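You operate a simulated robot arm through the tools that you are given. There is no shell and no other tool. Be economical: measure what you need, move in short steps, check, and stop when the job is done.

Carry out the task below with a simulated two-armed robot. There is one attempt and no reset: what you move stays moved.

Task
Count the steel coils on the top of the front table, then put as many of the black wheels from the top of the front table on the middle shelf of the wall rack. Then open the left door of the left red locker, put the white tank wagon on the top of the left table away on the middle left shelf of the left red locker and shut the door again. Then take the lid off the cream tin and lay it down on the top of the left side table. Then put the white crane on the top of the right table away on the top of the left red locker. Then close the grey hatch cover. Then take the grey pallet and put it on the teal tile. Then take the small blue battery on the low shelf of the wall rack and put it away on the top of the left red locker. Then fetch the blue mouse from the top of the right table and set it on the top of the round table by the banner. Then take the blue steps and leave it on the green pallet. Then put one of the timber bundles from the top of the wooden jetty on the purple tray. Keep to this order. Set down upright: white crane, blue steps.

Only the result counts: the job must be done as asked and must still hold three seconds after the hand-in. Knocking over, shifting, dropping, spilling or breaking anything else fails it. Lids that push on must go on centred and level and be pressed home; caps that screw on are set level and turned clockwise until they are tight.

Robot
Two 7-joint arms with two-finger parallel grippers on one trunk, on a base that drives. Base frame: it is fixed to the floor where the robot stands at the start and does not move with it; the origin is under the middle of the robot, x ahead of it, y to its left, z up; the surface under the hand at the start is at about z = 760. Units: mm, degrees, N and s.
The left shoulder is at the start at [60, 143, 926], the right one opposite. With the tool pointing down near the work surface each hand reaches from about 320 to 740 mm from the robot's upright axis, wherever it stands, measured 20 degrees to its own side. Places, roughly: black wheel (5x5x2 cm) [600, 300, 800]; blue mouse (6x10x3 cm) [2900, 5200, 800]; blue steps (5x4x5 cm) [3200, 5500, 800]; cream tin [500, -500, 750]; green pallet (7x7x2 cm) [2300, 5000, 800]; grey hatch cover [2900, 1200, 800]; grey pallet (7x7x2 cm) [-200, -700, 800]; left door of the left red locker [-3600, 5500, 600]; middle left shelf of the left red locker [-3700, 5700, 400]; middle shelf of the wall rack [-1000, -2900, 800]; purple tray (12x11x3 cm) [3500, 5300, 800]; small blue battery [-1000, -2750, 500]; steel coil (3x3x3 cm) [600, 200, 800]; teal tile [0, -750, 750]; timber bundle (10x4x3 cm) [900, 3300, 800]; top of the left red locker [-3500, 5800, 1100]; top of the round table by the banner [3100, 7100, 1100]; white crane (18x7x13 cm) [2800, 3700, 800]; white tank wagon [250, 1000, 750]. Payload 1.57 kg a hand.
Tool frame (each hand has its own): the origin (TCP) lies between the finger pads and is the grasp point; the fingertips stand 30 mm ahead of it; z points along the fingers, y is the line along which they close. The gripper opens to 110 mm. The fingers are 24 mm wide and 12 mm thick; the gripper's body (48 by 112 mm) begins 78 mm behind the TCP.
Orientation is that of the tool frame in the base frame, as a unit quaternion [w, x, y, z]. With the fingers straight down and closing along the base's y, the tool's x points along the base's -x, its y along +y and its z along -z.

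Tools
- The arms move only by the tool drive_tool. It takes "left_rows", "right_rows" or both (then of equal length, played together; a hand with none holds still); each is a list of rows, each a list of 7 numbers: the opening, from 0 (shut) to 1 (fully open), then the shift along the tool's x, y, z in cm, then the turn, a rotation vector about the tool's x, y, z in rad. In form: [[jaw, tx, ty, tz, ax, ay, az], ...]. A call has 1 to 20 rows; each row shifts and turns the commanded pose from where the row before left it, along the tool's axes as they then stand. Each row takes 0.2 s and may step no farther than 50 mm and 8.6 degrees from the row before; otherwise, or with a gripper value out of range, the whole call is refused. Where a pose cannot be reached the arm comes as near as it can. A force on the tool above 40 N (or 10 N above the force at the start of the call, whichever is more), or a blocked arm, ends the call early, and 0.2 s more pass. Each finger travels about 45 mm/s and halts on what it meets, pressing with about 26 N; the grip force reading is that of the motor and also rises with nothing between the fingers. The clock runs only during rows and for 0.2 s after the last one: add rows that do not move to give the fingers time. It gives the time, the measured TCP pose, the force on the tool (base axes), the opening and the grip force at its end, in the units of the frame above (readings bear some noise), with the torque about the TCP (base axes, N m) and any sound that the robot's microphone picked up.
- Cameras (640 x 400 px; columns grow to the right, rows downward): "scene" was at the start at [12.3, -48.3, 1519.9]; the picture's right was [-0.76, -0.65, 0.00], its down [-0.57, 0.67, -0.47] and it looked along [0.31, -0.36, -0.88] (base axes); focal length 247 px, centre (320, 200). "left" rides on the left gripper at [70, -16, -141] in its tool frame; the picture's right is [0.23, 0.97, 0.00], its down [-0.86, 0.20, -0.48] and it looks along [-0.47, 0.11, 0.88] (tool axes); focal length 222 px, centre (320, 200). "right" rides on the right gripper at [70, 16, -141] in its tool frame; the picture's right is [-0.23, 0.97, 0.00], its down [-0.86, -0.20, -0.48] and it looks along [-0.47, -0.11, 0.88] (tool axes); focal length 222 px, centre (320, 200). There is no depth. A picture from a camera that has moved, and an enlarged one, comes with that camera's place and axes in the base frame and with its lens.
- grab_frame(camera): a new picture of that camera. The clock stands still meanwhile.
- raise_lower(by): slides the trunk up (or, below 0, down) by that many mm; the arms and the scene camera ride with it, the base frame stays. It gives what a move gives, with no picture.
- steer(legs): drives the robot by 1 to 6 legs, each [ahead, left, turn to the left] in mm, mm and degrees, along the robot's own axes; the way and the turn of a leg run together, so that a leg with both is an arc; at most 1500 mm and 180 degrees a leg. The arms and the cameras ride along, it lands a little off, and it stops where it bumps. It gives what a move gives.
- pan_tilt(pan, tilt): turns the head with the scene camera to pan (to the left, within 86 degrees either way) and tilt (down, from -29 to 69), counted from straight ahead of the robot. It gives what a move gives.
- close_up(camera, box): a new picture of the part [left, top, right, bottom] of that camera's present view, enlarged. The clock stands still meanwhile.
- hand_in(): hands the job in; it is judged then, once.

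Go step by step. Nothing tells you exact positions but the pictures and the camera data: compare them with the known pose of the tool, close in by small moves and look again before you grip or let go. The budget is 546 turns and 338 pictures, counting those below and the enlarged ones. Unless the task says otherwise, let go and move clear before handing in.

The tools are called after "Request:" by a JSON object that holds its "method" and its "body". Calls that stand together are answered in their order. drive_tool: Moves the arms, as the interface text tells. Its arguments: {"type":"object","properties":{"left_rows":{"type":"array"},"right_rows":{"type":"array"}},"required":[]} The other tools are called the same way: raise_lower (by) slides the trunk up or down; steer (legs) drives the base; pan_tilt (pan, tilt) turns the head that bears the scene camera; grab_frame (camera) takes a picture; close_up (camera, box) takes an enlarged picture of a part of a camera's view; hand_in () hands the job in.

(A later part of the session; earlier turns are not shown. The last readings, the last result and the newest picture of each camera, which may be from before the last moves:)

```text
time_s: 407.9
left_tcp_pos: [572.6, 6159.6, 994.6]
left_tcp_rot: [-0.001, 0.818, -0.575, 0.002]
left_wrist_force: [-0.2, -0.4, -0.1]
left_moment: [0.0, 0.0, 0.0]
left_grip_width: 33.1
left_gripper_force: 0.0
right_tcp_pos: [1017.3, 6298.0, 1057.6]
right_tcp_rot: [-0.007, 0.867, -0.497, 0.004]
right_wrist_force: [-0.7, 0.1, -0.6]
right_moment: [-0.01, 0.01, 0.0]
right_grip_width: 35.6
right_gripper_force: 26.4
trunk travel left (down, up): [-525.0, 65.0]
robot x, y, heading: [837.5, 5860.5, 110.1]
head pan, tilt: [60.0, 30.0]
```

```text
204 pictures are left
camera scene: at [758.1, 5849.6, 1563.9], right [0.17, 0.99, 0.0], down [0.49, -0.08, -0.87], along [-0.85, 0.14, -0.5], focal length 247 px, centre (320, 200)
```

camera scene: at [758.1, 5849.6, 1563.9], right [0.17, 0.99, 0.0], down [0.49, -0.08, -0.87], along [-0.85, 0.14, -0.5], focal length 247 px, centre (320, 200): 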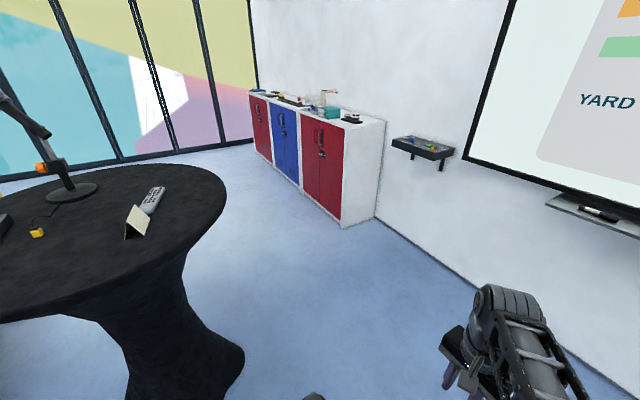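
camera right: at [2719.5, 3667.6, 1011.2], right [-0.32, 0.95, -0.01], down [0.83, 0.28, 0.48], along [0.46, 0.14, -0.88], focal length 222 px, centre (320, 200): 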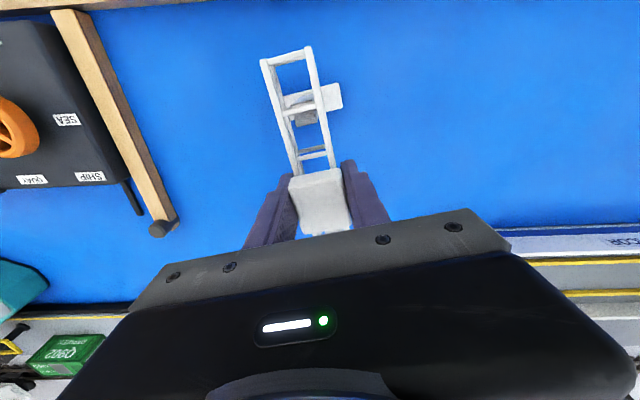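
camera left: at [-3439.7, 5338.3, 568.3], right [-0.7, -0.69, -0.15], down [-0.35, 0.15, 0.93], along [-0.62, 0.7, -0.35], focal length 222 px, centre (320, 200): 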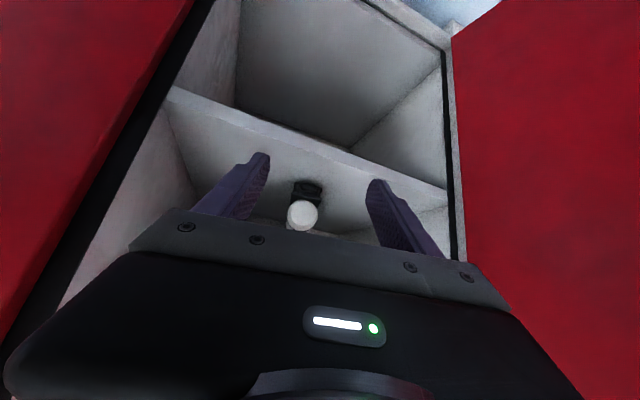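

Route along the wall is clear. Drive to the front of the left red locker.

Request:
{"method": "steer", "body": {"legs": [[500, 0, 0], [0, 1500, 0], [0, 600, 0], [-100, 1300, 0], [-60, 700, 0]]}}

Request:
{"method": "raise_lower", "body": {"by": 60}}

Request:
{"method": "pan_tilt", "body": {"pan": 0, "tilt": 35}}

Request:
{"method": "grab_frame", "body": {"camera": "scene"}}

```text
time_s: 430.4
left_tcp_pos: [-3388.6, 5059.8, 994.4]
left_tcp_rot: [-0.002, 0.818, -0.575, 0.002]
left_wrist_force: [-0.3, -0.3, 0.2]
left_moment: [0.0, 0.0, -0.01]
left_grip_width: 33.0
left_gripper_force: 0.1
right_tcp_pos: [-2944.1, 5199.7, 1058.3]
right_tcp_rot: [-0.006, 0.868, -0.496, 0.005]
right_wrist_force: [-0.4, -0.5, -1.8]
right_moment: [0.02, -0.02, 0.0]
right_grip_width: 35.7
right_gripper_force: 26.0
trunk travel left (down, up): [-525.0, 65.0]
robot x, y, heading: [-3124.6, 4762.1, 110.7]
head pan, tilt: [60.0, 30.0]
```

```text
time_s: 431.4
left_tcp_pos: [-3386.8, 5058.8, 1054.1]
left_tcp_rot: [-0.001, 0.819, -0.574, 0.002]
left_wrist_force: [0.0, 0.3, -0.4]
left_moment: [0.01, 0.03, 0.02]
left_grip_width: 33.0
left_gripper_force: 0.0
right_tcp_pos: [-2943.9, 5200.1, 1118.3]
right_tcp_rot: [-0.006, 0.868, -0.496, 0.005]
right_wrist_force: [0.6, -0.7, -1.0]
right_moment: [0.01, 0.01, -0.01]
right_grip_width: 35.7
right_gripper_force: 25.6
trunk travel left (down, up): [-585.0, 5.0]
robot x, y, heading: [-3121.7, 4759.9, 110.7]
head pan, tilt: [60.0, 30.0]
```

```text
time_s: 432.7
left_tcp_pos: [-3387.0, 5059.7, 1055.6]
left_tcp_rot: [-0.001, 0.818, -0.575, 0.002]
left_wrist_force: [0.7, -1.1, -1.0]
left_moment: [-0.05, -0.01, 0.01]
left_grip_width: 33.1
left_gripper_force: 0.0
right_tcp_pos: [-2943.4, 5199.3, 1117.5]
right_tcp_rot: [-0.004, 0.868, -0.496, 0.004]
right_wrist_force: [0.7, 0.1, -1.3]
right_moment: [-0.02, 0.03, 0.01]
right_grip_width: 36.2
right_gripper_force: 25.6
trunk travel left (down, up): [-585.0, 5.0]
robot x, y, heading: [-3122.8, 4762.6, 110.8]
head pan, tilt: [0.0, 35.0]
```

```text
203 pictures are left
camera scene: at [-3142.9, 4817.7, 1616.2], right [0.94, 0.35, 0.0], down [0.2, -0.54, -0.82], along [-0.29, 0.77, -0.57], focal length 247 px, centre (320, 200)
```

scene: 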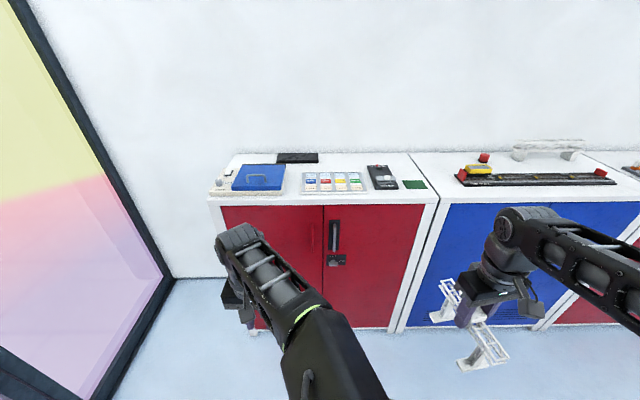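

Request:
{"method": "close_up", "body": {"camera": "scene", "box": [200, 140, 440, 215]}}

```text
2.67 times, centred on (320, 178) of scene
camera zoom: at [-3142.9, 4817.7, 1616.2], right [0.94, 0.35, 0.0], down [0.2, -0.54, -0.82], along [-0.29, 0.77, -0.57], focal length 660 px, centre (320, 260)
```

zoom: 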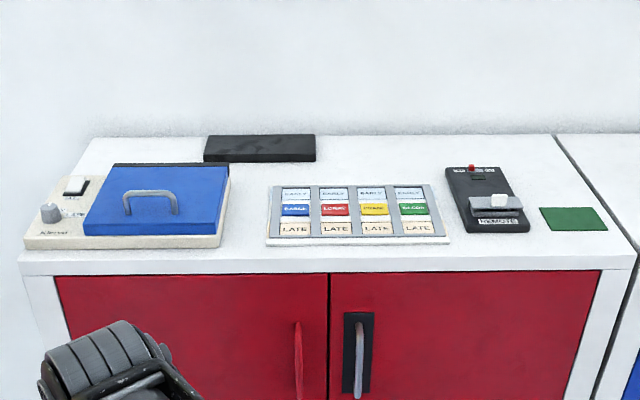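

There is a free patch at the right-back of the top, behind the green card and right of the remote: centre about (-3122,5981). I'll raise both hands and drive in.

Request:
{"method": "drive_tool", "body": {"left_rows": [[0.3, 2, 0, -3, 0, 0, 0], [0.3, 2, 0, -3, 0, 0, 0], [0.3, 2, 0, -3, 0, 0, 0], [0.3, 0, 0, -2, 0, 0, 0]], "right_rows": [[0, 0, 0, -4, 0, 0, 0.085], [0, 0, 0, -4, 0, 0, 0.085], [0, 0, 0, 0, 0, 0, 0], [0, 0, 0, 0, 0, 0, 0]]}}

Request:
{"method": "steer", "body": {"legs": [[0, -273, 0], [440, 0, 0]]}}

Request:
{"method": "grab_frame", "body": {"camera": "scene"}}

```text
time_s: 433.6
left_tcp_pos: [-3413.8, 4992.8, 1131.4]
left_tcp_rot: [0.016, 0.869, -0.494, 0.026]
left_wrist_force: [-0.5, 0.2, 0.3]
left_moment: [0.05, 0.01, -0.05]
left_grip_width: 33.0
left_gripper_force: 0.2
left hand out of reach, approached as far as the arm can: row 4
right_tcp_pos: [-2944.7, 5207.3, 1180.0]
right_tcp_rot: [-0.006, 0.824, -0.566, 0.003]
right_wrist_force: [0.3, -0.4, -0.6]
right_moment: [0.05, -0.01, -0.02]
right_grip_width: 35.8
right_gripper_force: 26.1
right hand out of reach, approached as far as the arm can: row 2
trunk travel left (down, up): [-585.0, 5.0]
robot x, y, heading: [-3126.9, 4758.0, 110.5]
head pan, tilt: [0.0, 35.0]
stopped in row 4 (left hand): the arm was blocked; the commanded pose is now the measured one
```

```text
time_s: 437.8
left_tcp_pos: [-3314.1, 5504.1, 1131.7]
left_tcp_rot: [0.016, 0.869, -0.493, 0.027]
left_wrist_force: [-0.3, 0.4, -0.8]
left_moment: [-0.04, 0.0, 0.0]
left_grip_width: 32.7
left_gripper_force: 0.1
right_tcp_pos: [-2847.2, 5719.5, 1179.0]
right_tcp_rot: [-0.006, 0.824, -0.566, 0.004]
right_wrist_force: [-0.5, 0.5, -1.0]
right_moment: [-0.02, 0.01, -0.04]
right_grip_width: 35.8
right_gripper_force: 26.1
trunk travel left (down, up): [-585.0, 5.0]
robot x, y, heading: [-3027.0, 5274.0, 110.7]
head pan, tilt: [0.0, 35.0]
```

```text
201 pictures are left
camera scene: at [-3043.6, 5329.5, 1616.1], right [0.94, 0.35, 0.0], down [0.2, -0.54, -0.82], along [-0.29, 0.77, -0.57], focal length 247 px, centre (320, 200)
```

scene: 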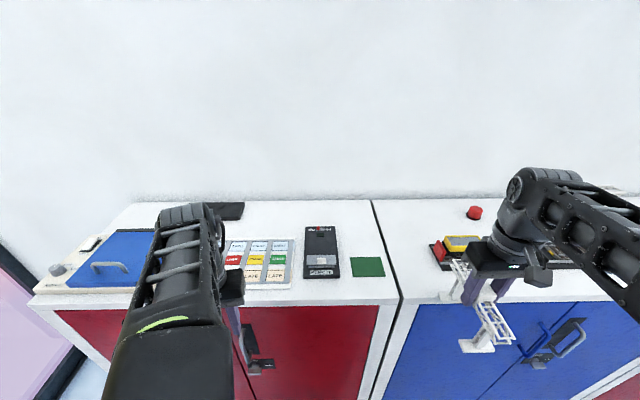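

Target centre refined to about (-3138,5982). Move the crane laterally in front of it, then drive 80 mm closer.

Request:
{"method": "drive_tool", "body": {"right_rows": [[0, 0, 4.5, 0, 0, 0, 0], [0, 0, 4.5, 0, 0, 0, 0], [0, 0, 4.5, 0, 0, 0, 0], [0, 0, 4.4, 0, 0, 0, 0]]}}

Request:
{"method": "steer", "body": {"legs": [[80, 0, 0]]}}

Request:
{"method": "grab_frame", "body": {"camera": "scene"}}

```text
time_s: 438.8
left_tcp_pos: [-3315.2, 5505.3, 1131.5]
left_tcp_rot: [0.015, 0.869, -0.494, 0.028]
left_wrist_force: [-0.3, -0.1, -0.4]
left_moment: [-0.02, -0.02, -0.01]
left_grip_width: 33.0
left_gripper_force: 0.1
right_tcp_pos: [-3015.7, 5655.6, 1175.6]
right_tcp_rot: [-0.006, 0.825, -0.566, 0.003]
right_wrist_force: [-0.9, 0.4, -1.1]
right_moment: [-0.04, 0.0, -0.01]
right_grip_width: 35.9
right_gripper_force: 26.4
trunk travel left (down, up): [-585.0, 5.0]
robot x, y, heading: [-3022.1, 5273.0, 110.4]
head pan, tilt: [0.0, 35.0]
```

```text
time_s: 439.8
left_tcp_pos: [-3343.3, 5578.8, 1130.3]
left_tcp_rot: [0.016, 0.869, -0.494, 0.028]
left_wrist_force: [-1.0, 0.3, -0.1]
left_moment: [-0.05, 0.01, -0.01]
left_grip_width: 32.6
left_gripper_force: 0.0
right_tcp_pos: [-3041.5, 5730.9, 1175.2]
right_tcp_rot: [-0.006, 0.824, -0.566, 0.003]
right_wrist_force: [-0.4, -0.2, -1.8]
right_moment: [-0.03, 0.0, -0.03]
right_grip_width: 35.6
right_gripper_force: 25.7
trunk travel left (down, up): [-585.0, 5.0]
robot x, y, heading: [-3052.4, 5349.3, 110.7]
head pan, tilt: [0.0, 35.0]
```

```text
200 pictures are left
camera scene: at [-3071.9, 5404.8, 1616.1], right [0.94, 0.35, 0.0], down [0.2, -0.54, -0.82], along [-0.29, 0.77, -0.57], focal length 247 px, centre (320, 200)
```

scene: 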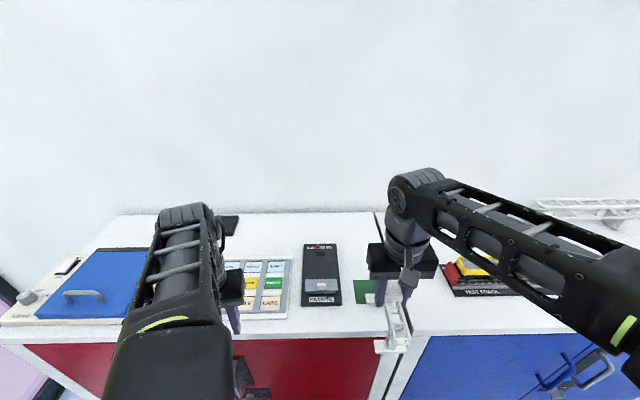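

Now extend forward over the green card to the target.

Request:
{"method": "drive_tool", "body": {"right_rows": [[0, -4.5, 0.2, 0, 0, 0, 0], [0, -4.5, 0.2, 0, 0, 0, 0], [0, -4.5, 0.2, 0, 0, 0, 0], [0, -4.5, 0.2, 0, 0, 0, 0], [0, -4.4, 0, 0, 0, 0, 0], [0, -4.4, 0, 0, 0, 0, 0], [0, 0, 0, 0, 0, 0, 0]]}}

Request:
{"method": "grab_frame", "body": {"camera": "scene"}}

Request:
{"method": "grab_frame", "body": {"camera": "right"}}

```text
time_s: 441.1
left_tcp_pos: [-3342.7, 5578.5, 1131.4]
left_tcp_rot: [0.015, 0.869, -0.493, 0.028]
left_wrist_force: [0.6, 0.3, 0.6]
left_moment: [-0.06, 0.0, -0.01]
left_grip_width: 32.6
left_gripper_force: 0.1
right_tcp_pos: [-3120.5, 5912.5, 1150.1]
right_tcp_rot: [-0.007, 0.827, -0.563, -0.007]
right_wrist_force: [1.7, -6.5, 22.0]
right_moment: [0.68, 0.47, 0.1]
right_grip_width: 35.8
right_gripper_force: 26.3
right hand out of reach, approached as far as the arm can: row 3, 4, 5, 6
trunk travel left (down, up): [-585.0, 5.0]
robot x, y, heading: [-3052.8, 5343.4, 110.5]
head pan, tilt: [0.0, 35.0]
stopped in row 6 (right hand): the force on the tool passed its limit at 76 N (the readings are from after the stop); the commanded pose is now the measured one
```

```text
199 pictures are left
camera scene: at [-3071.0, 5402.1, 1616.2], right [0.94, 0.35, 0.0], down [0.2, -0.54, -0.82], along [-0.29, 0.77, -0.57], focal length 247 px, centre (320, 200)
```

scene: 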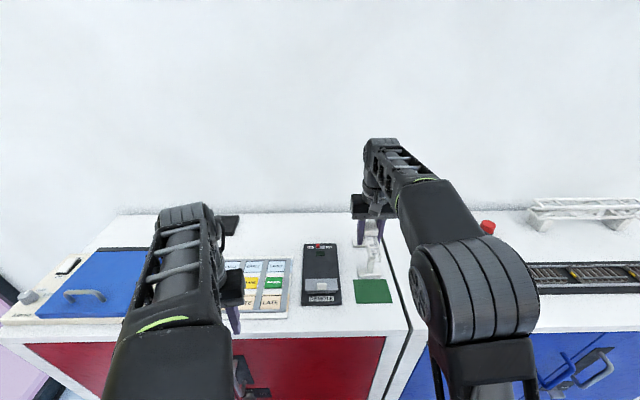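

```text
198 pictures are left
camera right: at [-3109.9, 5838.8, 1290.4], right [-0.99, -0.14, 0.0], down [-0.12, 0.86, 0.5], along [-0.07, 0.49, -0.87], focal length 222 px, centre (320, 200)
```

right: 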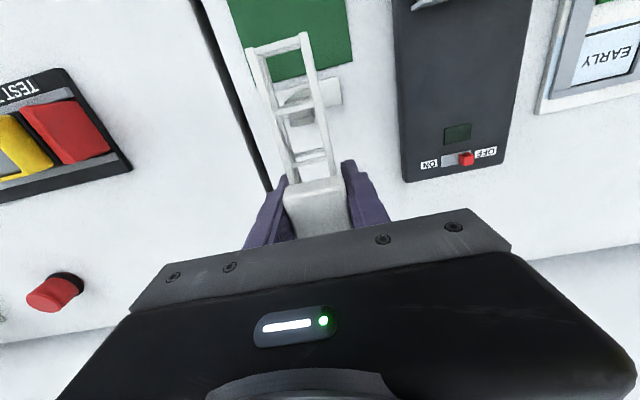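

The crane has touched down just behind the green card, fully on the red locker top. Relieve the pressure slightly and zoom to check before releasing.

Request:
{"method": "drive_tool", "body": {"right_rows": [[0, 0, 0, -0.15, 0, 0, 0], [0, 0, 0, 0, 0, 0, 0]]}}

Request:
{"method": "close_up", "body": {"camera": "scene", "box": [290, 180, 450, 320]}}

Request:
{"method": "close_up", "body": {"camera": "right", "box": [200, 0, 440, 150]}}

```text
time_s: 441.7
left_tcp_pos: [-3342.1, 5577.5, 1131.8]
left_tcp_rot: [0.015, 0.869, -0.494, 0.027]
left_wrist_force: [0.0, 0.4, 0.2]
left_moment: [0.0, 0.0, 0.01]
left_grip_width: 32.9
left_gripper_force: 0.1
right_tcp_pos: [-3119.7, 5911.2, 1150.5]
right_tcp_rot: [-0.01, 0.826, -0.564, -0.008]
right_wrist_force: [-2.3, 6.8, 27.2]
right_moment: [-0.39, -0.11, 0.07]
right_grip_width: 35.3
right_gripper_force: 25.5
trunk travel left (down, up): [-585.0, 5.0]
robot x, y, heading: [-3050.8, 5348.3, 110.6]
head pan, tilt: [0.0, 35.0]
```

```text
2.86 times, centred on (370, 250) of scene
camera zoom: at [-3071.7, 5401.6, 1616.4], right [0.94, 0.35, 0.0], down [0.2, -0.54, -0.82], along [-0.29, 0.77, -0.57], focal length 707 px, centre (177, 57)
```

zoom: 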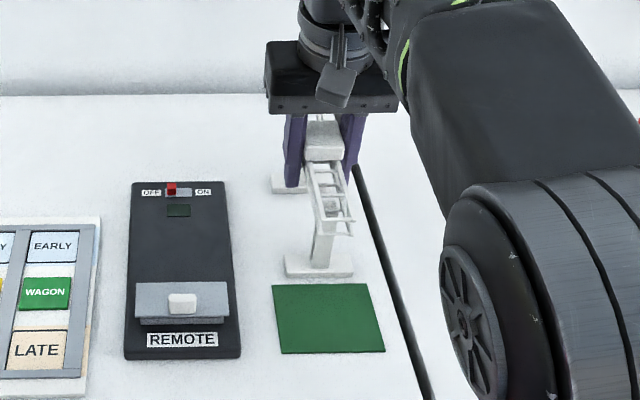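

```text
2.67 times, centred on (320, 75) of right
camera zoom: at [-3109.9, 5837.6, 1289.6], right [-0.99, -0.14, 0.0], down [-0.12, 0.86, 0.5], along [-0.07, 0.5, -0.87], focal length 592 px, centre (320, 533)
```

zoom: 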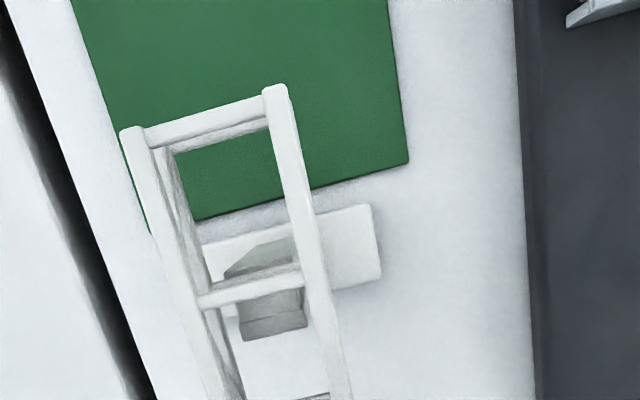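

Feet are clear of the card. Relieve more, then open.

Request:
{"method": "drive_tool", "body": {"right_rows": [[0, 0, 0, -0.25, 0, 0, 0], [0.35, 0, 0, 0, 0, 0, 0], [0.5, 0, 0, 0, 0, 0, 0], [0.6, 0, 0, 0, 0, 0, 0], [0.6, 0, 0, 0, 0, 0, 0]]}}

Request:
{"method": "close_up", "body": {"camera": "scene", "box": [290, 180, 450, 320]}}

```text
time_s: 442.9
left_tcp_pos: [-3342.3, 5580.2, 1131.6]
left_tcp_rot: [0.015, 0.869, -0.493, 0.028]
left_wrist_force: [0.8, 0.6, -0.3]
left_moment: [-0.02, 0.01, -0.01]
left_grip_width: 33.1
left_gripper_force: 0.1
right_tcp_pos: [-3119.0, 5908.9, 1148.4]
right_tcp_rot: [-0.008, 0.826, -0.564, -0.006]
right_wrist_force: [0.4, 0.3, 0.8]
right_moment: [0.0, -0.01, 0.03]
right_grip_width: 66.1
right_gripper_force: 0.0
trunk travel left (down, up): [-585.0, 5.0]
robot x, y, heading: [-3053.8, 5345.8, 110.6]
head pan, tilt: [0.0, 35.0]
```

```text
2.86 times, centred on (370, 250) of scene
camera zoom: at [-3071.6, 5402.7, 1616.1], right [0.94, 0.35, 0.0], down [0.2, -0.54, -0.82], along [-0.29, 0.77, -0.57], focal length 707 px, centre (177, 57)
```

zoom: 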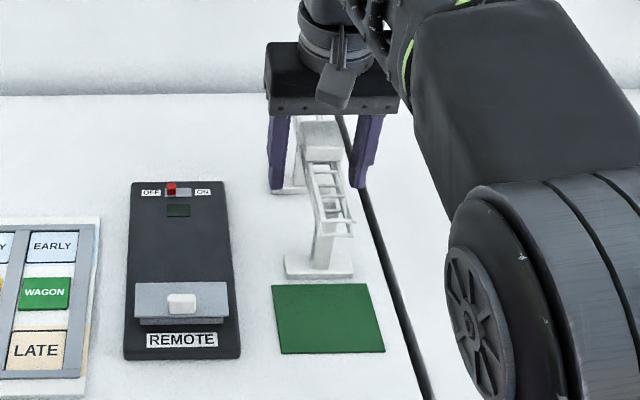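

The crane stands by itself. There's no headroom to lift off, so open wider and slide the hand back along the beam.

Request:
{"method": "drive_tool", "body": {"right_rows": [[0.8, 0, 0, 0, 0, 0, 0], [0.8, 0, 0, 0, 0, 0, 0], [0.8, 2, 0, -0.3, 0, 0, 0], [0.8, 2, 0, -0.5, 0, 0, 0], [0.8, 3, 0, -1, 0, 0, 0]]}}

Request:
{"method": "close_up", "body": {"camera": "scene", "box": [290, 180, 450, 320]}}

```text
time_s: 444.1
left_tcp_pos: [-3341.5, 5576.7, 1131.6]
left_tcp_rot: [0.016, 0.869, -0.494, 0.027]
left_wrist_force: [-0.5, -0.2, 0.6]
left_moment: [0.02, 0.03, 0.0]
left_grip_width: 33.1
left_gripper_force: 0.1
right_tcp_pos: [-3093.8, 5845.0, 1167.9]
right_tcp_rot: [-0.006, 0.826, -0.563, -0.005]
right_wrist_force: [-1.0, 0.2, 0.2]
right_moment: [0.01, 0.02, 0.0]
right_grip_width: 87.9
right_gripper_force: 0.1
trunk travel left (down, up): [-585.0, 5.0]
robot x, y, heading: [-3049.4, 5347.2, 110.7]
head pan, tilt: [0.0, 35.0]
```

```text
2.86 times, centred on (370, 250) of scene
camera zoom: at [-3071.0, 5401.2, 1616.2], right [0.94, 0.35, 0.0], down [0.2, -0.54, -0.82], along [-0.29, 0.77, -0.57], focal length 707 px, centre (177, 57)
```

zoom: 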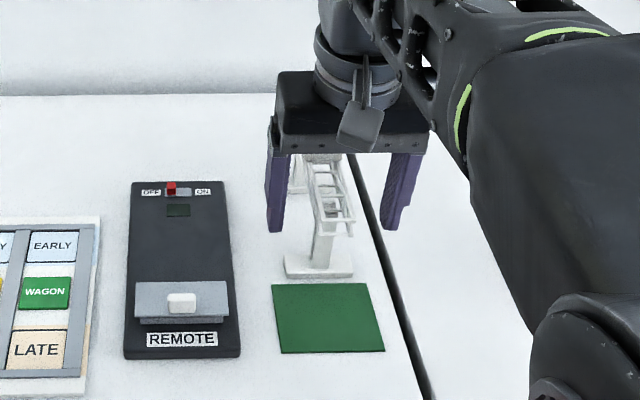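

Sliding clear. Continue back and up.

Request:
{"method": "drive_tool", "body": {"right_rows": [[0.8, 2, 0, -2, 0, 0, 0], [0.8, 3, 0, -2, 0, 0, 0], [0.8, 4, 0, 0, 0, 0, 0], [0.8, 4, 0, 0, 0, 0, 0], [0.8, 4, 0, 0, 0, 0, 0]]}}

Request:
{"method": "steer", "body": {"legs": [[-300, 0, 0]]}}

Request:
{"method": "close_up", "body": {"camera": "scene", "box": [290, 120, 450, 260]}}

```text
time_s: 445.3
left_tcp_pos: [-3342.3, 5577.0, 1131.3]
left_tcp_rot: [0.015, 0.869, -0.494, 0.028]
left_wrist_force: [0.3, 0.0, 0.1]
left_moment: [0.02, 0.03, 0.01]
left_grip_width: 32.7
left_gripper_force: 0.0
right_tcp_pos: [-3044.7, 5719.8, 1179.6]
right_tcp_rot: [-0.007, 0.825, -0.565, -0.004]
right_wrist_force: [-0.2, -0.1, 1.1]
right_moment: [0.0, 0.02, -0.01]
right_grip_width: 88.4
right_gripper_force: 0.1
right hand out of reach, approached as far as the arm can: row 1, 2
trunk travel left (down, up): [-585.0, 5.0]
robot x, y, heading: [-3053.0, 5343.0, 110.7]
head pan, tilt: [0.0, 35.0]
```

```text
time_s: 447.3
left_tcp_pos: [-3236.2, 5294.3, 1131.0]
left_tcp_rot: [0.015, 0.869, -0.494, 0.026]
left_wrist_force: [0.1, -0.9, -0.5]
left_moment: [0.0, 0.01, -0.03]
left_grip_width: 33.1
left_gripper_force: 0.0
right_tcp_pos: [-2939.9, 5439.2, 1178.5]
right_tcp_rot: [-0.008, 0.826, -0.564, -0.004]
right_wrist_force: [0.2, -0.2, 0.0]
right_moment: [0.01, -0.01, -0.01]
right_grip_width: 87.9
right_gripper_force: 0.0
trunk travel left (down, up): [-585.0, 5.0]
robot x, y, heading: [-2946.7, 5065.9, 110.7]
head pan, tilt: [0.0, 35.0]
```

```text
2.86 times, centred on (370, 190) of scene
camera zoom: at [-2964.9, 5118.6, 1616.2], right [0.94, 0.35, 0.0], down [0.2, -0.54, -0.82], along [-0.29, 0.77, -0.57], focal length 707 px, centre (177, 229)
```

zoom: 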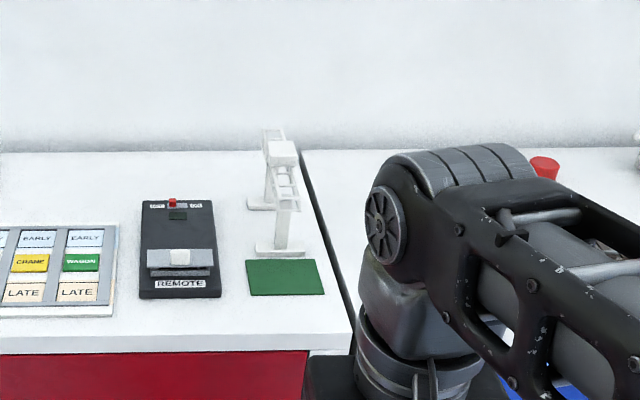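

The crane stands upright on the locker. Next: the grey hatch cover near (2900,1200), reached from inside the bay. Drive back there.

Request:
{"method": "raise_lower", "body": {"by": -60}}

Request:
{"method": "steer", "body": {"legs": [[-35, -865, 0], [-35, -865, 0], [-14, -1050, 0], [-14, -1050, 0], [-480, 0, 0], [0, 0, 180]]}}

Request:
{"method": "steer", "body": {"legs": [[1000, -60, 0], [1150, 0, 0]]}}

Request:
{"method": "pan_tilt", "body": {"pan": 0, "tilt": 28}}

Request:
{"method": "grab_frame", "body": {"camera": "scene"}}

```text
time_s: 448.3
left_tcp_pos: [-3236.8, 5296.4, 1071.7]
left_tcp_rot: [0.015, 0.869, -0.494, 0.027]
left_wrist_force: [0.3, 0.4, 0.5]
left_moment: [-0.04, 0.0, 0.03]
left_grip_width: 33.1
left_gripper_force: 0.1
right_tcp_pos: [-2939.1, 5438.7, 1118.3]
right_tcp_rot: [-0.007, 0.826, -0.564, -0.004]
right_wrist_force: [0.0, 0.1, -1.1]
right_moment: [0.02, 0.01, 0.03]
right_grip_width: 88.0
right_gripper_force: 0.1
trunk travel left (down, up): [-525.0, 65.0]
robot x, y, heading: [-2947.3, 5063.0, 110.5]
head pan, tilt: [0.0, 35.0]
```

```text
time_s: 477.1
left_tcp_pos: [1154.7, 5606.0, 1070.9]
left_tcp_rot: [-0.027, 0.492, 0.87, 0.015]
left_wrist_force: [-0.6, -0.5, -1.1]
left_moment: [-0.01, 0.0, 0.03]
left_grip_width: 32.9
left_gripper_force: 0.0
right_tcp_pos: [859.4, 5460.8, 1119.7]
right_tcp_rot: [0.004, 0.562, 0.827, -0.007]
right_wrist_force: [0.5, 0.0, 0.1]
right_moment: [0.01, 0.02, 0.0]
right_grip_width: 88.1
right_gripper_force: 0.1
trunk travel left (down, up): [-525.0, 65.0]
robot x, y, heading: [860.4, 5834.9, -68.9]
head pan, tilt: [0.0, 35.0]
```

```text
time_s: 487.5
left_tcp_pos: [1832.9, 3611.3, 1071.1]
left_tcp_rot: [-0.026, 0.492, 0.87, 0.016]
left_wrist_force: [0.1, -0.2, 0.6]
left_moment: [0.05, 0.03, -0.02]
left_grip_width: 33.0
left_gripper_force: 0.1
right_tcp_pos: [1535.4, 3465.2, 1118.9]
right_tcp_rot: [0.004, 0.562, 0.827, -0.006]
right_wrist_force: [-0.6, 0.3, -0.1]
right_moment: [-0.01, -0.01, 0.0]
right_grip_width: 87.9
right_gripper_force: 0.0
trunk travel left (down, up): [-525.0, 65.0]
robot x, y, heading: [1539.5, 3838.0, -69.4]
head pan, tilt: [0.0, 35.0]
```

```text
time_s: 488.2
left_tcp_pos: [1831.9, 3612.0, 1071.6]
left_tcp_rot: [-0.028, 0.493, 0.87, 0.015]
left_wrist_force: [0.2, 0.1, -0.4]
left_moment: [-0.03, 0.07, -0.01]
left_grip_width: 32.9
left_gripper_force: 0.1
right_tcp_pos: [1536.8, 3467.3, 1118.1]
right_tcp_rot: [0.004, 0.563, 0.827, -0.008]
right_wrist_force: [-0.4, -0.1, -0.2]
right_moment: [0.01, 0.01, 0.02]
right_grip_width: 87.9
right_gripper_force: 0.1
trunk travel left (down, up): [-525.0, 65.0]
robot x, y, heading: [1541.8, 3840.6, -69.2]
head pan, tilt: [0.0, 28.0]
```

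```text
192 pictures are left
camera scene: at [1562.6, 3785.0, 1567.1], right [-0.94, -0.35, 0.0], down [-0.17, 0.44, -0.88], along [0.31, -0.83, -0.47], focal length 247 px, centre (320, 200)
```

scene: 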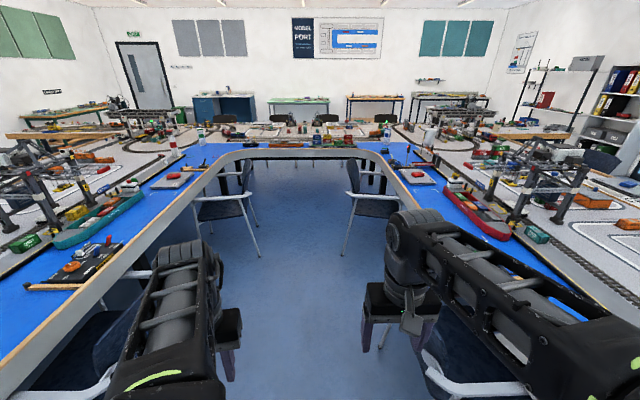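

Request:
{"method": "close_up", "body": {"camera": "scene", "box": [200, 100, 400, 200]}}

```text
3.20 times, centred on (300, 150) of scene
camera zoom: at [1562.6, 3785.0, 1567.1], right [-0.94, -0.35, 0.0], down [-0.17, 0.44, -0.88], along [0.31, -0.83, -0.47], focal length 792 px, centre (384, 360)
```

zoom: 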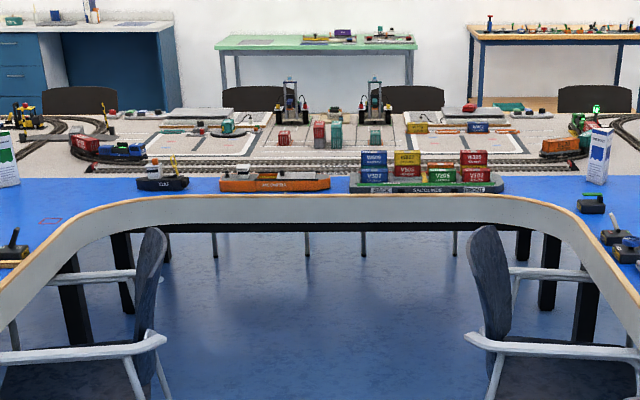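

The orange ship near the bay-bottom edge probably bears the hatch. Drive along the bay centreline and look again.

Request:
{"method": "steer", "body": {"legs": [[1000, 177, 0]]}}

Request:
{"method": "grab_frame", "body": {"camera": "scene"}}

Request:
{"method": "close_up", "body": {"camera": "scene", "box": [200, 90, 400, 190]}}

```text
time_s: 493.6
left_tcp_pos: [2359.0, 2718.3, 1070.8]
left_tcp_rot: [-0.027, 0.491, 0.871, 0.016]
left_wrist_force: [-0.4, 0.0, 0.8]
left_moment: [0.02, -0.01, 0.02]
left_grip_width: 32.8
left_gripper_force: 0.0
right_tcp_pos: [2063.3, 2571.6, 1119.0]
right_tcp_rot: [0.003, 0.561, 0.828, -0.007]
right_wrist_force: [-0.3, -0.4, 0.6]
right_moment: [0.0, -0.03, 0.0]
right_grip_width: 87.8
right_gripper_force: 0.0
trunk travel left (down, up): [-525.0, 65.0]
robot x, y, heading: [2066.7, 2948.5, -69.2]
head pan, tilt: [0.0, 28.0]
```

```text
190 pictures are left
camera scene: at [2088.6, 2890.4, 1567.1], right [-0.93, -0.36, 0.0], down [-0.17, 0.44, -0.88], along [0.32, -0.82, -0.47], focal length 247 px, centre (320, 200)
```

scene: 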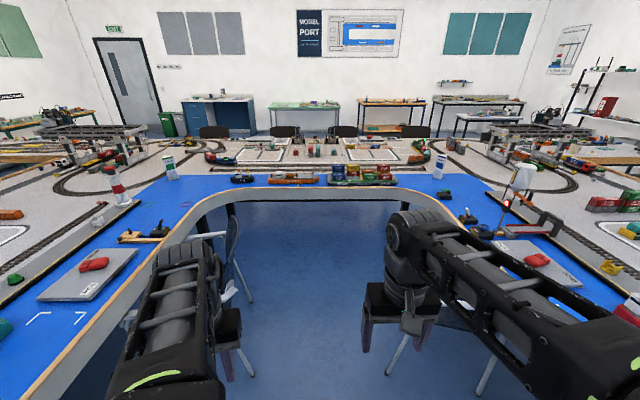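

```text
3.20 times, centred on (300, 140) of scene
camera zoom: at [2088.6, 2890.4, 1567.1], right [-0.93, -0.36, 0.0], down [-0.17, 0.44, -0.88], along [0.32, -0.82, -0.47], focal length 792 px, centre (384, 392)
```

zoom: 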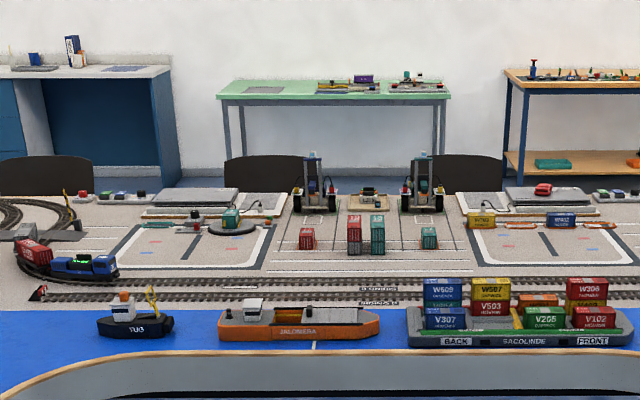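

The open grey hatch is on the orange ship JALONERA. Pass carefully between the two chairs on the centreline.

Request:
{"method": "steer", "body": {"legs": [[300, 13, 0.3], [500, 0, 0]]}}

Request:
{"method": "pan_tilt", "body": {"pan": 0, "tilt": 60}}

Request:
{"method": "grab_frame", "body": {"camera": "scene"}}

```text
time_s: 498.1
left_tcp_pos: [2657.7, 1979.0, 1070.8]
left_tcp_rot: [-0.027, 0.491, 0.871, 0.015]
left_wrist_force: [-0.2, 0.4, 0.9]
left_moment: [0.02, -0.01, 0.03]
left_grip_width: 33.3
left_gripper_force: 0.0
right_tcp_pos: [2362.1, 1833.0, 1119.2]
right_tcp_rot: [0.003, 0.561, 0.828, -0.007]
right_wrist_force: [0.2, -0.5, 0.4]
right_moment: [0.04, 0.0, 0.01]
right_grip_width: 88.0
right_gripper_force: 0.1
trunk travel left (down, up): [-525.0, 65.0]
robot x, y, heading: [2364.9, 2205.5, -68.9]
head pan, tilt: [0.0, 28.0]
```

```text
time_s: 499.1
left_tcp_pos: [2657.3, 1979.7, 1071.1]
left_tcp_rot: [-0.028, 0.491, 0.87, 0.016]
left_wrist_force: [0.3, 0.0, 0.2]
left_moment: [0.0, -0.02, 0.01]
left_grip_width: 33.0
left_gripper_force: 0.0
right_tcp_pos: [2361.0, 1834.3, 1118.5]
right_tcp_rot: [0.003, 0.561, 0.828, -0.007]
right_wrist_force: [-0.7, 0.2, -0.2]
right_moment: [0.0, 0.0, -0.01]
right_grip_width: 88.2
right_gripper_force: 0.0
trunk travel left (down, up): [-525.0, 65.0]
robot x, y, heading: [2362.2, 2203.6, -68.9]
head pan, tilt: [0.0, 60.0]
```

```text
188 pictures are left
camera scene: at [2377.8, 2175.2, 1521.9], right [-0.93, -0.36, 0.0], down [-0.31, 0.81, -0.5], along [0.18, -0.47, -0.87], focal length 247 px, centre (320, 200)
```

scene: 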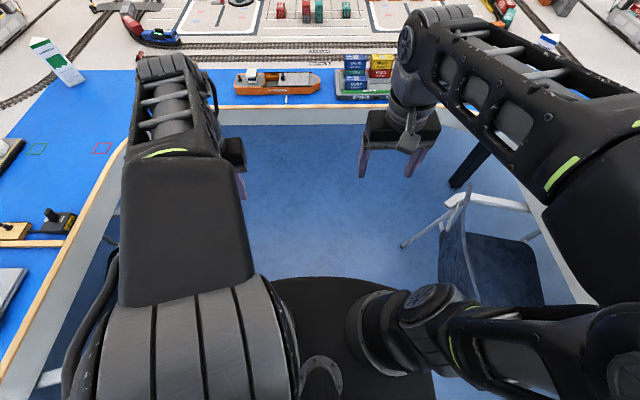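

Clear. Advance to the bay bottom edge.

Request:
{"method": "steer", "body": {"legs": [[590, 0, 0]]}}

Request:
{"method": "grab_frame", "body": {"camera": "scene"}}

Request:
{"method": "close_up", "body": {"camera": "scene", "box": [200, 100, 360, 200]}}

```text
time_s: 502.4
left_tcp_pos: [2867.0, 1435.3, 1071.4]
left_tcp_rot: [-0.028, 0.49, 0.871, 0.015]
left_wrist_force: [0.1, -0.1, 0.2]
left_moment: [0.0, 0.05, 0.01]
left_grip_width: 32.9
left_gripper_force: 0.0
right_tcp_pos: [2571.2, 1288.8, 1120.0]
right_tcp_rot: [0.004, 0.56, 0.829, -0.007]
right_wrist_force: [0.5, 0.1, 0.4]
right_moment: [-0.01, 0.0, -0.01]
right_grip_width: 87.8
right_gripper_force: 0.1
trunk travel left (down, up): [-525.0, 65.0]
robot x, y, heading: [2569.9, 1661.4, -69.1]
head pan, tilt: [0.0, 60.0]
```

```text
187 pictures are left
camera scene: at [2587.3, 1630.4, 1521.8], right [-0.93, -0.36, 0.0], down [-0.31, 0.81, -0.5], along [0.18, -0.47, -0.87], focal length 247 px, centre (320, 200)
```

scene: 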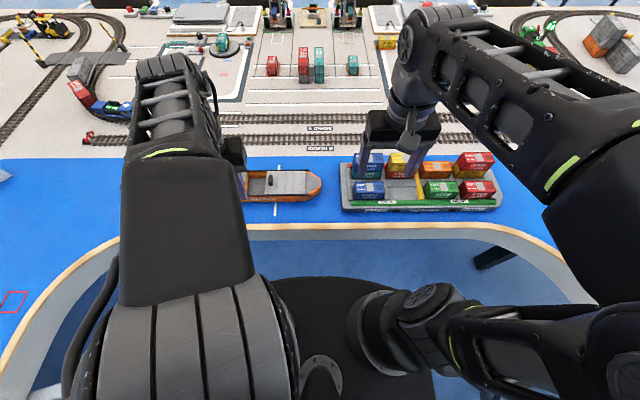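

```text
4.00 times, centred on (280, 150) of scene
camera zoom: at [2587.3, 1630.4, 1521.8], right [-0.93, -0.36, 0.0], down [-0.31, 0.81, -0.5], along [0.18, -0.47, -0.87], focal length 989 px, centre (480, 400)
```

zoom: 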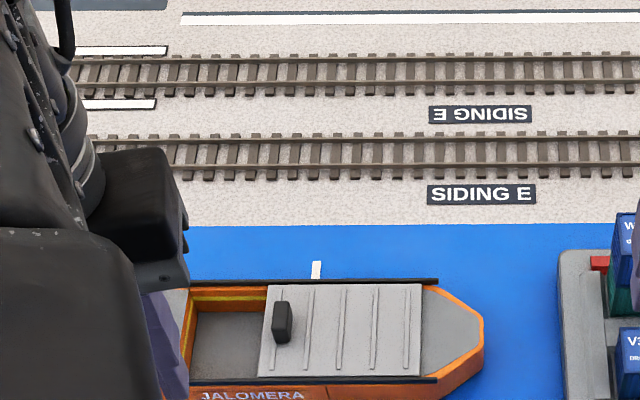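

The hatch cover is a sliding grey panel with a black grip; the hold is open at the left, so it must slide left. I'll level the left hand and move toward the grip.

Request:
{"method": "drive_tool", "body": {"left_rows": [[0.5, 0, 0, 0, 0, -0.0635, 0.09], [0.5, 0, 0, 0, 0, 0, 0.09], [0.5, -5, -0.6, 0, 0, 0, 0], [0.5, -5, -0.6, 0, 0, 0, 0], [0.5, -5, -0.6, 0, 0, 0, 0], [0.5, 0, 0, 5, 0, 0, 0], [0.5, 0, 0, 3, 0, 0, 0], [0.5, 0, 0, 0, 0, 0, 0]]}}

Request:
{"method": "grab_frame", "body": {"camera": "left"}}

Request:
{"method": "grab_frame", "body": {"camera": "scene"}}

```text
refused: row 3 steps farther than a row can; nothing moved
```

```text
185 pictures are left
camera left: at [2820.9, 1479.2, 1217.3], right [0.71, 0.7, 0.01], down [0.63, -0.65, 0.42], along [0.31, -0.29, -0.91], focal length 222 px, centre (320, 200)
```

left: 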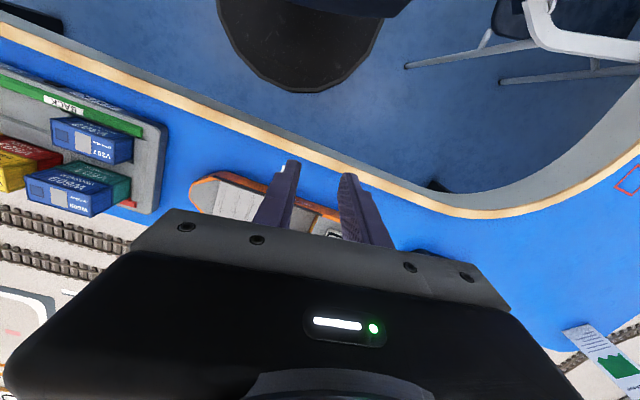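

```text
184 pictures are left
camera scene: at [2587.3, 1630.4, 1521.8], right [-0.93, -0.36, 0.0], down [-0.31, 0.81, -0.5], along [0.18, -0.47, -0.87], focal length 247 px, centre (320, 200)
```

scene: 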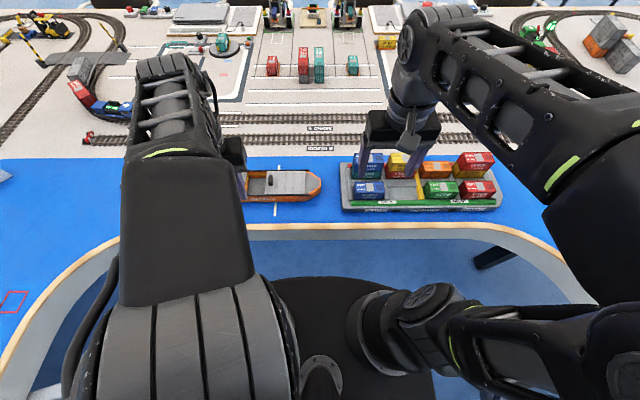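

Request:
{"method": "drive_tool", "body": {"left_rows": [[0.5, 0, 0, 0, 0, -0.0635, 0.09], [0.5, 0, 0, 0, 0, 0, 0.09], [0.5, -4.8, -0.6, 0, 0, 0, 0], [0.5, -4.8, -0.6, 0, 0, 0, 0], [0.5, -4.8, -0.6, 0, 0, 0, 0], [0.5, 0, 0, 4, 0, 0, 0], [0.5, 0, 0, 0, 0, 0, 0]]}}

Request:
{"method": "grab_frame", "body": {"camera": "left"}}

Request:
{"method": "close_up", "body": {"camera": "scene", "box": [200, 100, 360, 200]}}

```text
time_s: 504.0
left_tcp_pos: [2900.5, 1294.9, 1031.1]
left_tcp_rot: [0.0, 0.566, 0.824, -0.002]
left_wrist_force: [0.5, -0.1, -0.5]
left_moment: [0.0, 0.02, 0.02]
left_grip_width: 54.9
left_gripper_force: 0.0
right_tcp_pos: [2572.3, 1289.8, 1119.3]
right_tcp_rot: [0.003, 0.561, 0.828, -0.007]
right_wrist_force: [0.4, 1.1, -1.9]
right_moment: [0.02, 0.04, 0.02]
right_grip_width: 88.0
right_gripper_force: 0.0
trunk travel left (down, up): [-525.0, 65.0]
robot x, y, heading: [2569.9, 1663.8, -68.6]
head pan, tilt: [0.0, 60.0]
```

```text
183 pictures are left
camera left: at [2860.1, 1355.5, 1174.1], right [0.83, 0.56, 0.0], down [0.49, -0.73, 0.48], along [0.27, -0.4, -0.88], focal length 222 px, centre (320, 200)
```

left: 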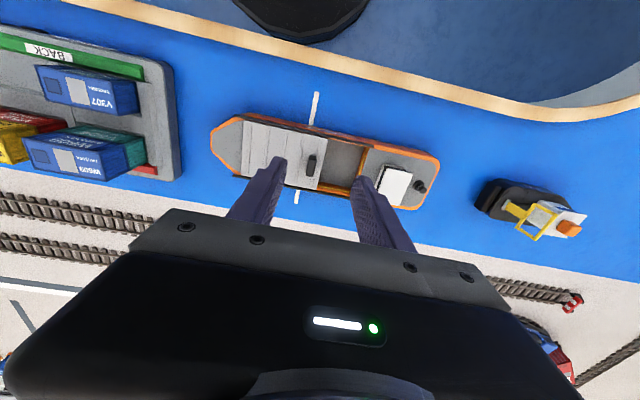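

```text
4.00 times, centred on (280, 150) of scene
camera zoom: at [2587.5, 1631.2, 1521.9], right [-0.93, -0.36, 0.0], down [-0.31, 0.81, -0.5], along [0.18, -0.47, -0.87], focal length 989 px, centre (480, 400)
```

zoom: 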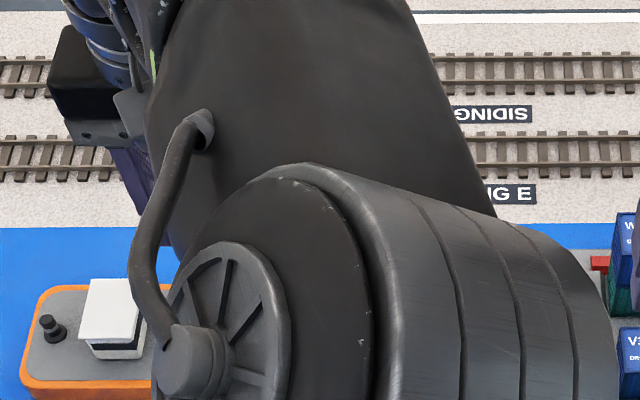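

Handle at about (2916,1246), z≈825. Move above and lower to z≈915.

Request:
{"method": "drive_tool", "body": {"left_rows": [[0.4, -4.9, -0.3, 0, 0, 0, 0], [0.4, -0.2, 0, 4, 0, 0, 0], [0.4, 0, 0, 4, 0, 0, 0], [0.4, 0, 0, 3.5, 0, 0, 0], [0.4, 0, 0, 0, 0, 0, 0]]}}

Request:
{"method": "grab_frame", "body": {"camera": "left"}}

```text
time_s: 505.2
left_tcp_pos: [2917.3, 1246.2, 918.1]
left_tcp_rot: [0.0, 0.566, 0.824, -0.002]
left_wrist_force: [0.4, 0.3, 0.8]
left_moment: [0.01, -0.04, 0.01]
left_grip_width: 44.1
left_gripper_force: 0.1
right_tcp_pos: [2572.6, 1289.1, 1118.6]
right_tcp_rot: [0.003, 0.56, 0.828, -0.007]
right_wrist_force: [0.1, -0.6, 1.0]
right_moment: [0.0, 0.03, -0.01]
right_grip_width: 88.1
right_gripper_force: 0.0
trunk travel left (down, up): [-525.0, 65.0]
robot x, y, heading: [2574.7, 1664.7, -69.1]
head pan, tilt: [0.0, 60.0]
```

```text
181 pictures are left
camera left: at [2875.9, 1307.7, 1060.1], right [0.83, 0.56, 0.0], down [0.49, -0.73, 0.48], along [0.27, -0.4, -0.88], focal length 222 px, centre (320, 200)
```

left: 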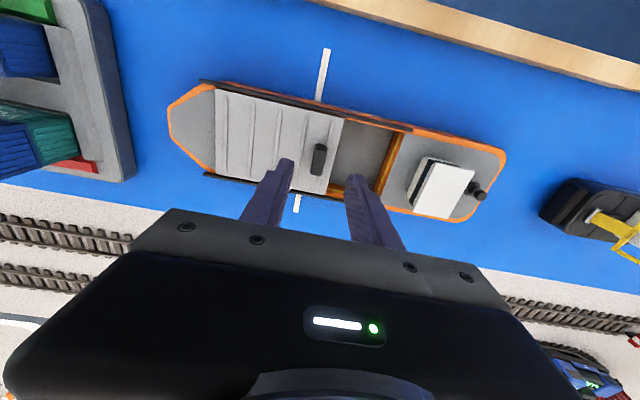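

Handle is a bit farther and lower (z≈800). Shift 15 mm forward and lower more.

Request:
{"method": "drive_tool", "body": {"left_rows": [[0.4, -1.5, 0.1, 3, 0, 0, 0], [0.4, 0, 0, 3, 0, 0, 0], [0.4, 0, 0, 0, 0, 0, 0]]}}

Request:
{"method": "grab_frame", "body": {"camera": "left"}}

Request:
{"method": "close_up", "body": {"camera": "scene", "box": [180, 110, 340, 210]}}

```text
time_s: 506.0
left_tcp_pos: [2921.1, 1231.7, 856.2]
left_tcp_rot: [0.0, 0.567, 0.824, -0.002]
left_wrist_force: [-0.6, 0.3, 1.3]
left_moment: [-0.03, -0.01, 0.0]
left_grip_width: 44.0
left_gripper_force: 0.1
right_tcp_pos: [2571.6, 1289.0, 1117.7]
right_tcp_rot: [0.003, 0.56, 0.829, -0.007]
right_wrist_force: [0.4, -0.1, -0.8]
right_moment: [0.0, 0.0, 0.01]
right_grip_width: 88.1
right_gripper_force: 0.1
trunk travel left (down, up): [-525.0, 65.0]
robot x, y, heading: [2576.0, 1665.1, -69.1]
head pan, tilt: [0.0, 60.0]
```

```text
180 pictures are left
camera left: at [2881.3, 1292.3, 998.3], right [0.83, 0.56, 0.0], down [0.49, -0.73, 0.48], along [0.27, -0.4, -0.88], focal length 222 px, centre (320, 200)
```

left: 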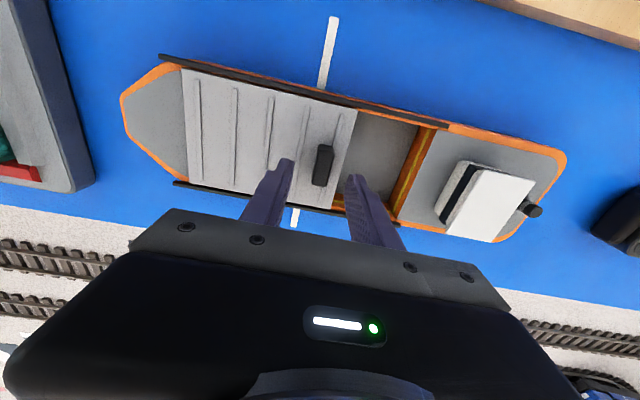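

```text
4.00 times, centred on (260, 160) of scene
camera zoom: at [2587.1, 1631.1, 1521.9], right [-0.93, -0.36, 0.0], down [-0.31, 0.81, -0.5], along [0.18, -0.47, -0.87], focal length 989 px, centre (560, 360)
```

zoom: 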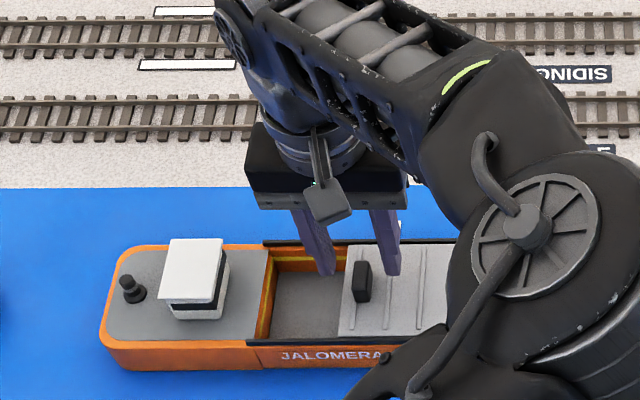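

The handle lies between the fingers. Lower 3 cm and close.

Request:
{"method": "drive_tool", "body": {"left_rows": [[0.4, 0, 0.1, 2, 0, 0, 0], [0.4, 0, 0, 1, 0, 0, 0], [0.2, 0, 0, 0, 0, 0, 0], [0, 0, 0, 0, 0, 0, 0], [0, 0, 0, 0, 0, 0, 0], [0, 0, 0, 0, 0, 0, 0]]}}

Request:
{"method": "close_up", "body": {"camera": "left", "box": [160, 60, 480, 260]}}

```text
time_s: 506.6
left_tcp_pos: [2924.0, 1231.7, 835.5]
left_tcp_rot: [0.003, 0.567, 0.824, -0.004]
left_wrist_force: [-5.3, 13.2, 26.5]
left_moment: [0.43, 0.88, -0.16]
left_grip_width: 41.1
left_gripper_force: 9.2
right_tcp_pos: [2569.8, 1291.5, 1120.1]
right_tcp_rot: [0.004, 0.56, 0.828, -0.006]
right_wrist_force: [-0.6, -0.3, 0.3]
right_moment: [0.01, 0.01, -0.01]
right_grip_width: 87.6
right_gripper_force: 0.0
trunk travel left (down, up): [-525.0, 65.0]
robot x, y, heading: [2570.9, 1663.9, -69.0]
head pan, tilt: [0.0, 60.0]
stopped in row 3 (left hand): the force on the tool passed its limit at 46 N (the readings are from after the stop); the commanded pose is now the measured one
```

```text
2.00 times, centred on (320, 160) of left
camera zoom: at [2882.3, 1293.4, 977.4], right [0.83, 0.56, -0.01], down [0.49, -0.72, 0.48], along [0.27, -0.4, -0.87], focal length 444 px, centre (320, 280)
```

zoom: 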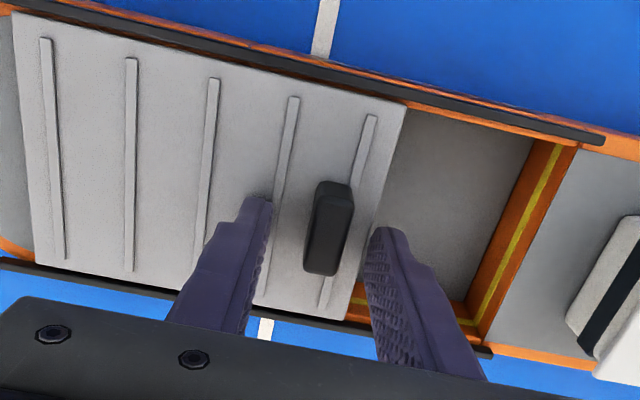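

Fingertips met the cover surface (z≈805). Raise 4 mm and close on the handle.

Request:
{"method": "drive_tool", "body": {"left_rows": [[0.38, 0, 0, -0.4, 0, 0, 0], [0.2, 0, 0, 0, 0, 0, 0], [0, 0, 0, 0, 0, 0, 0], [0, 0, 0, 0, 0, 0, 0], [0, 0, 0, 0, 0, 0, 0]]}}

Request:
{"method": "close_up", "body": {"camera": "left", "box": [160, 60, 480, 260]}}

```text
time_s: 507.8
left_tcp_pos: [2924.8, 1229.6, 835.9]
left_tcp_rot: [0.002, 0.566, 0.824, -0.004]
left_wrist_force: [1.2, -2.5, 0.5]
left_moment: [-0.11, -0.4, 0.33]
left_grip_width: 13.3
left_gripper_force: 25.4
right_tcp_pos: [2572.9, 1290.7, 1118.0]
right_tcp_rot: [0.004, 0.56, 0.828, -0.007]
right_wrist_force: [0.5, 0.2, -0.6]
right_moment: [-0.02, -0.02, -0.03]
right_grip_width: 88.2
right_gripper_force: 0.1
trunk travel left (down, up): [-525.0, 65.0]
robot x, y, heading: [2572.8, 1664.4, -69.1]
head pan, tilt: [0.0, 60.0]
```

```text
2.00 times, centred on (320, 160) of left
camera zoom: at [2883.2, 1290.6, 977.9], right [0.83, 0.56, -0.01], down [0.49, -0.72, 0.49], along [0.27, -0.4, -0.87], focal length 444 px, centre (320, 280)
```

zoom: 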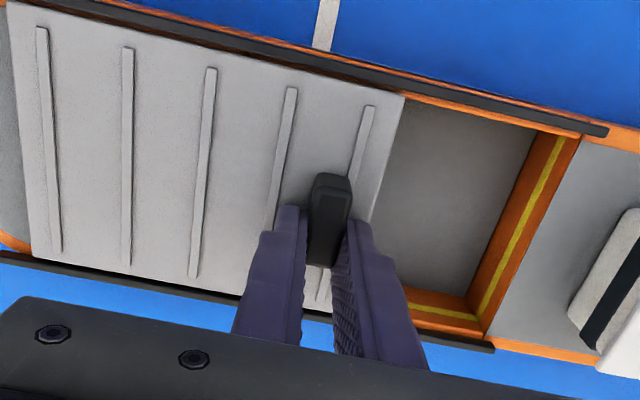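

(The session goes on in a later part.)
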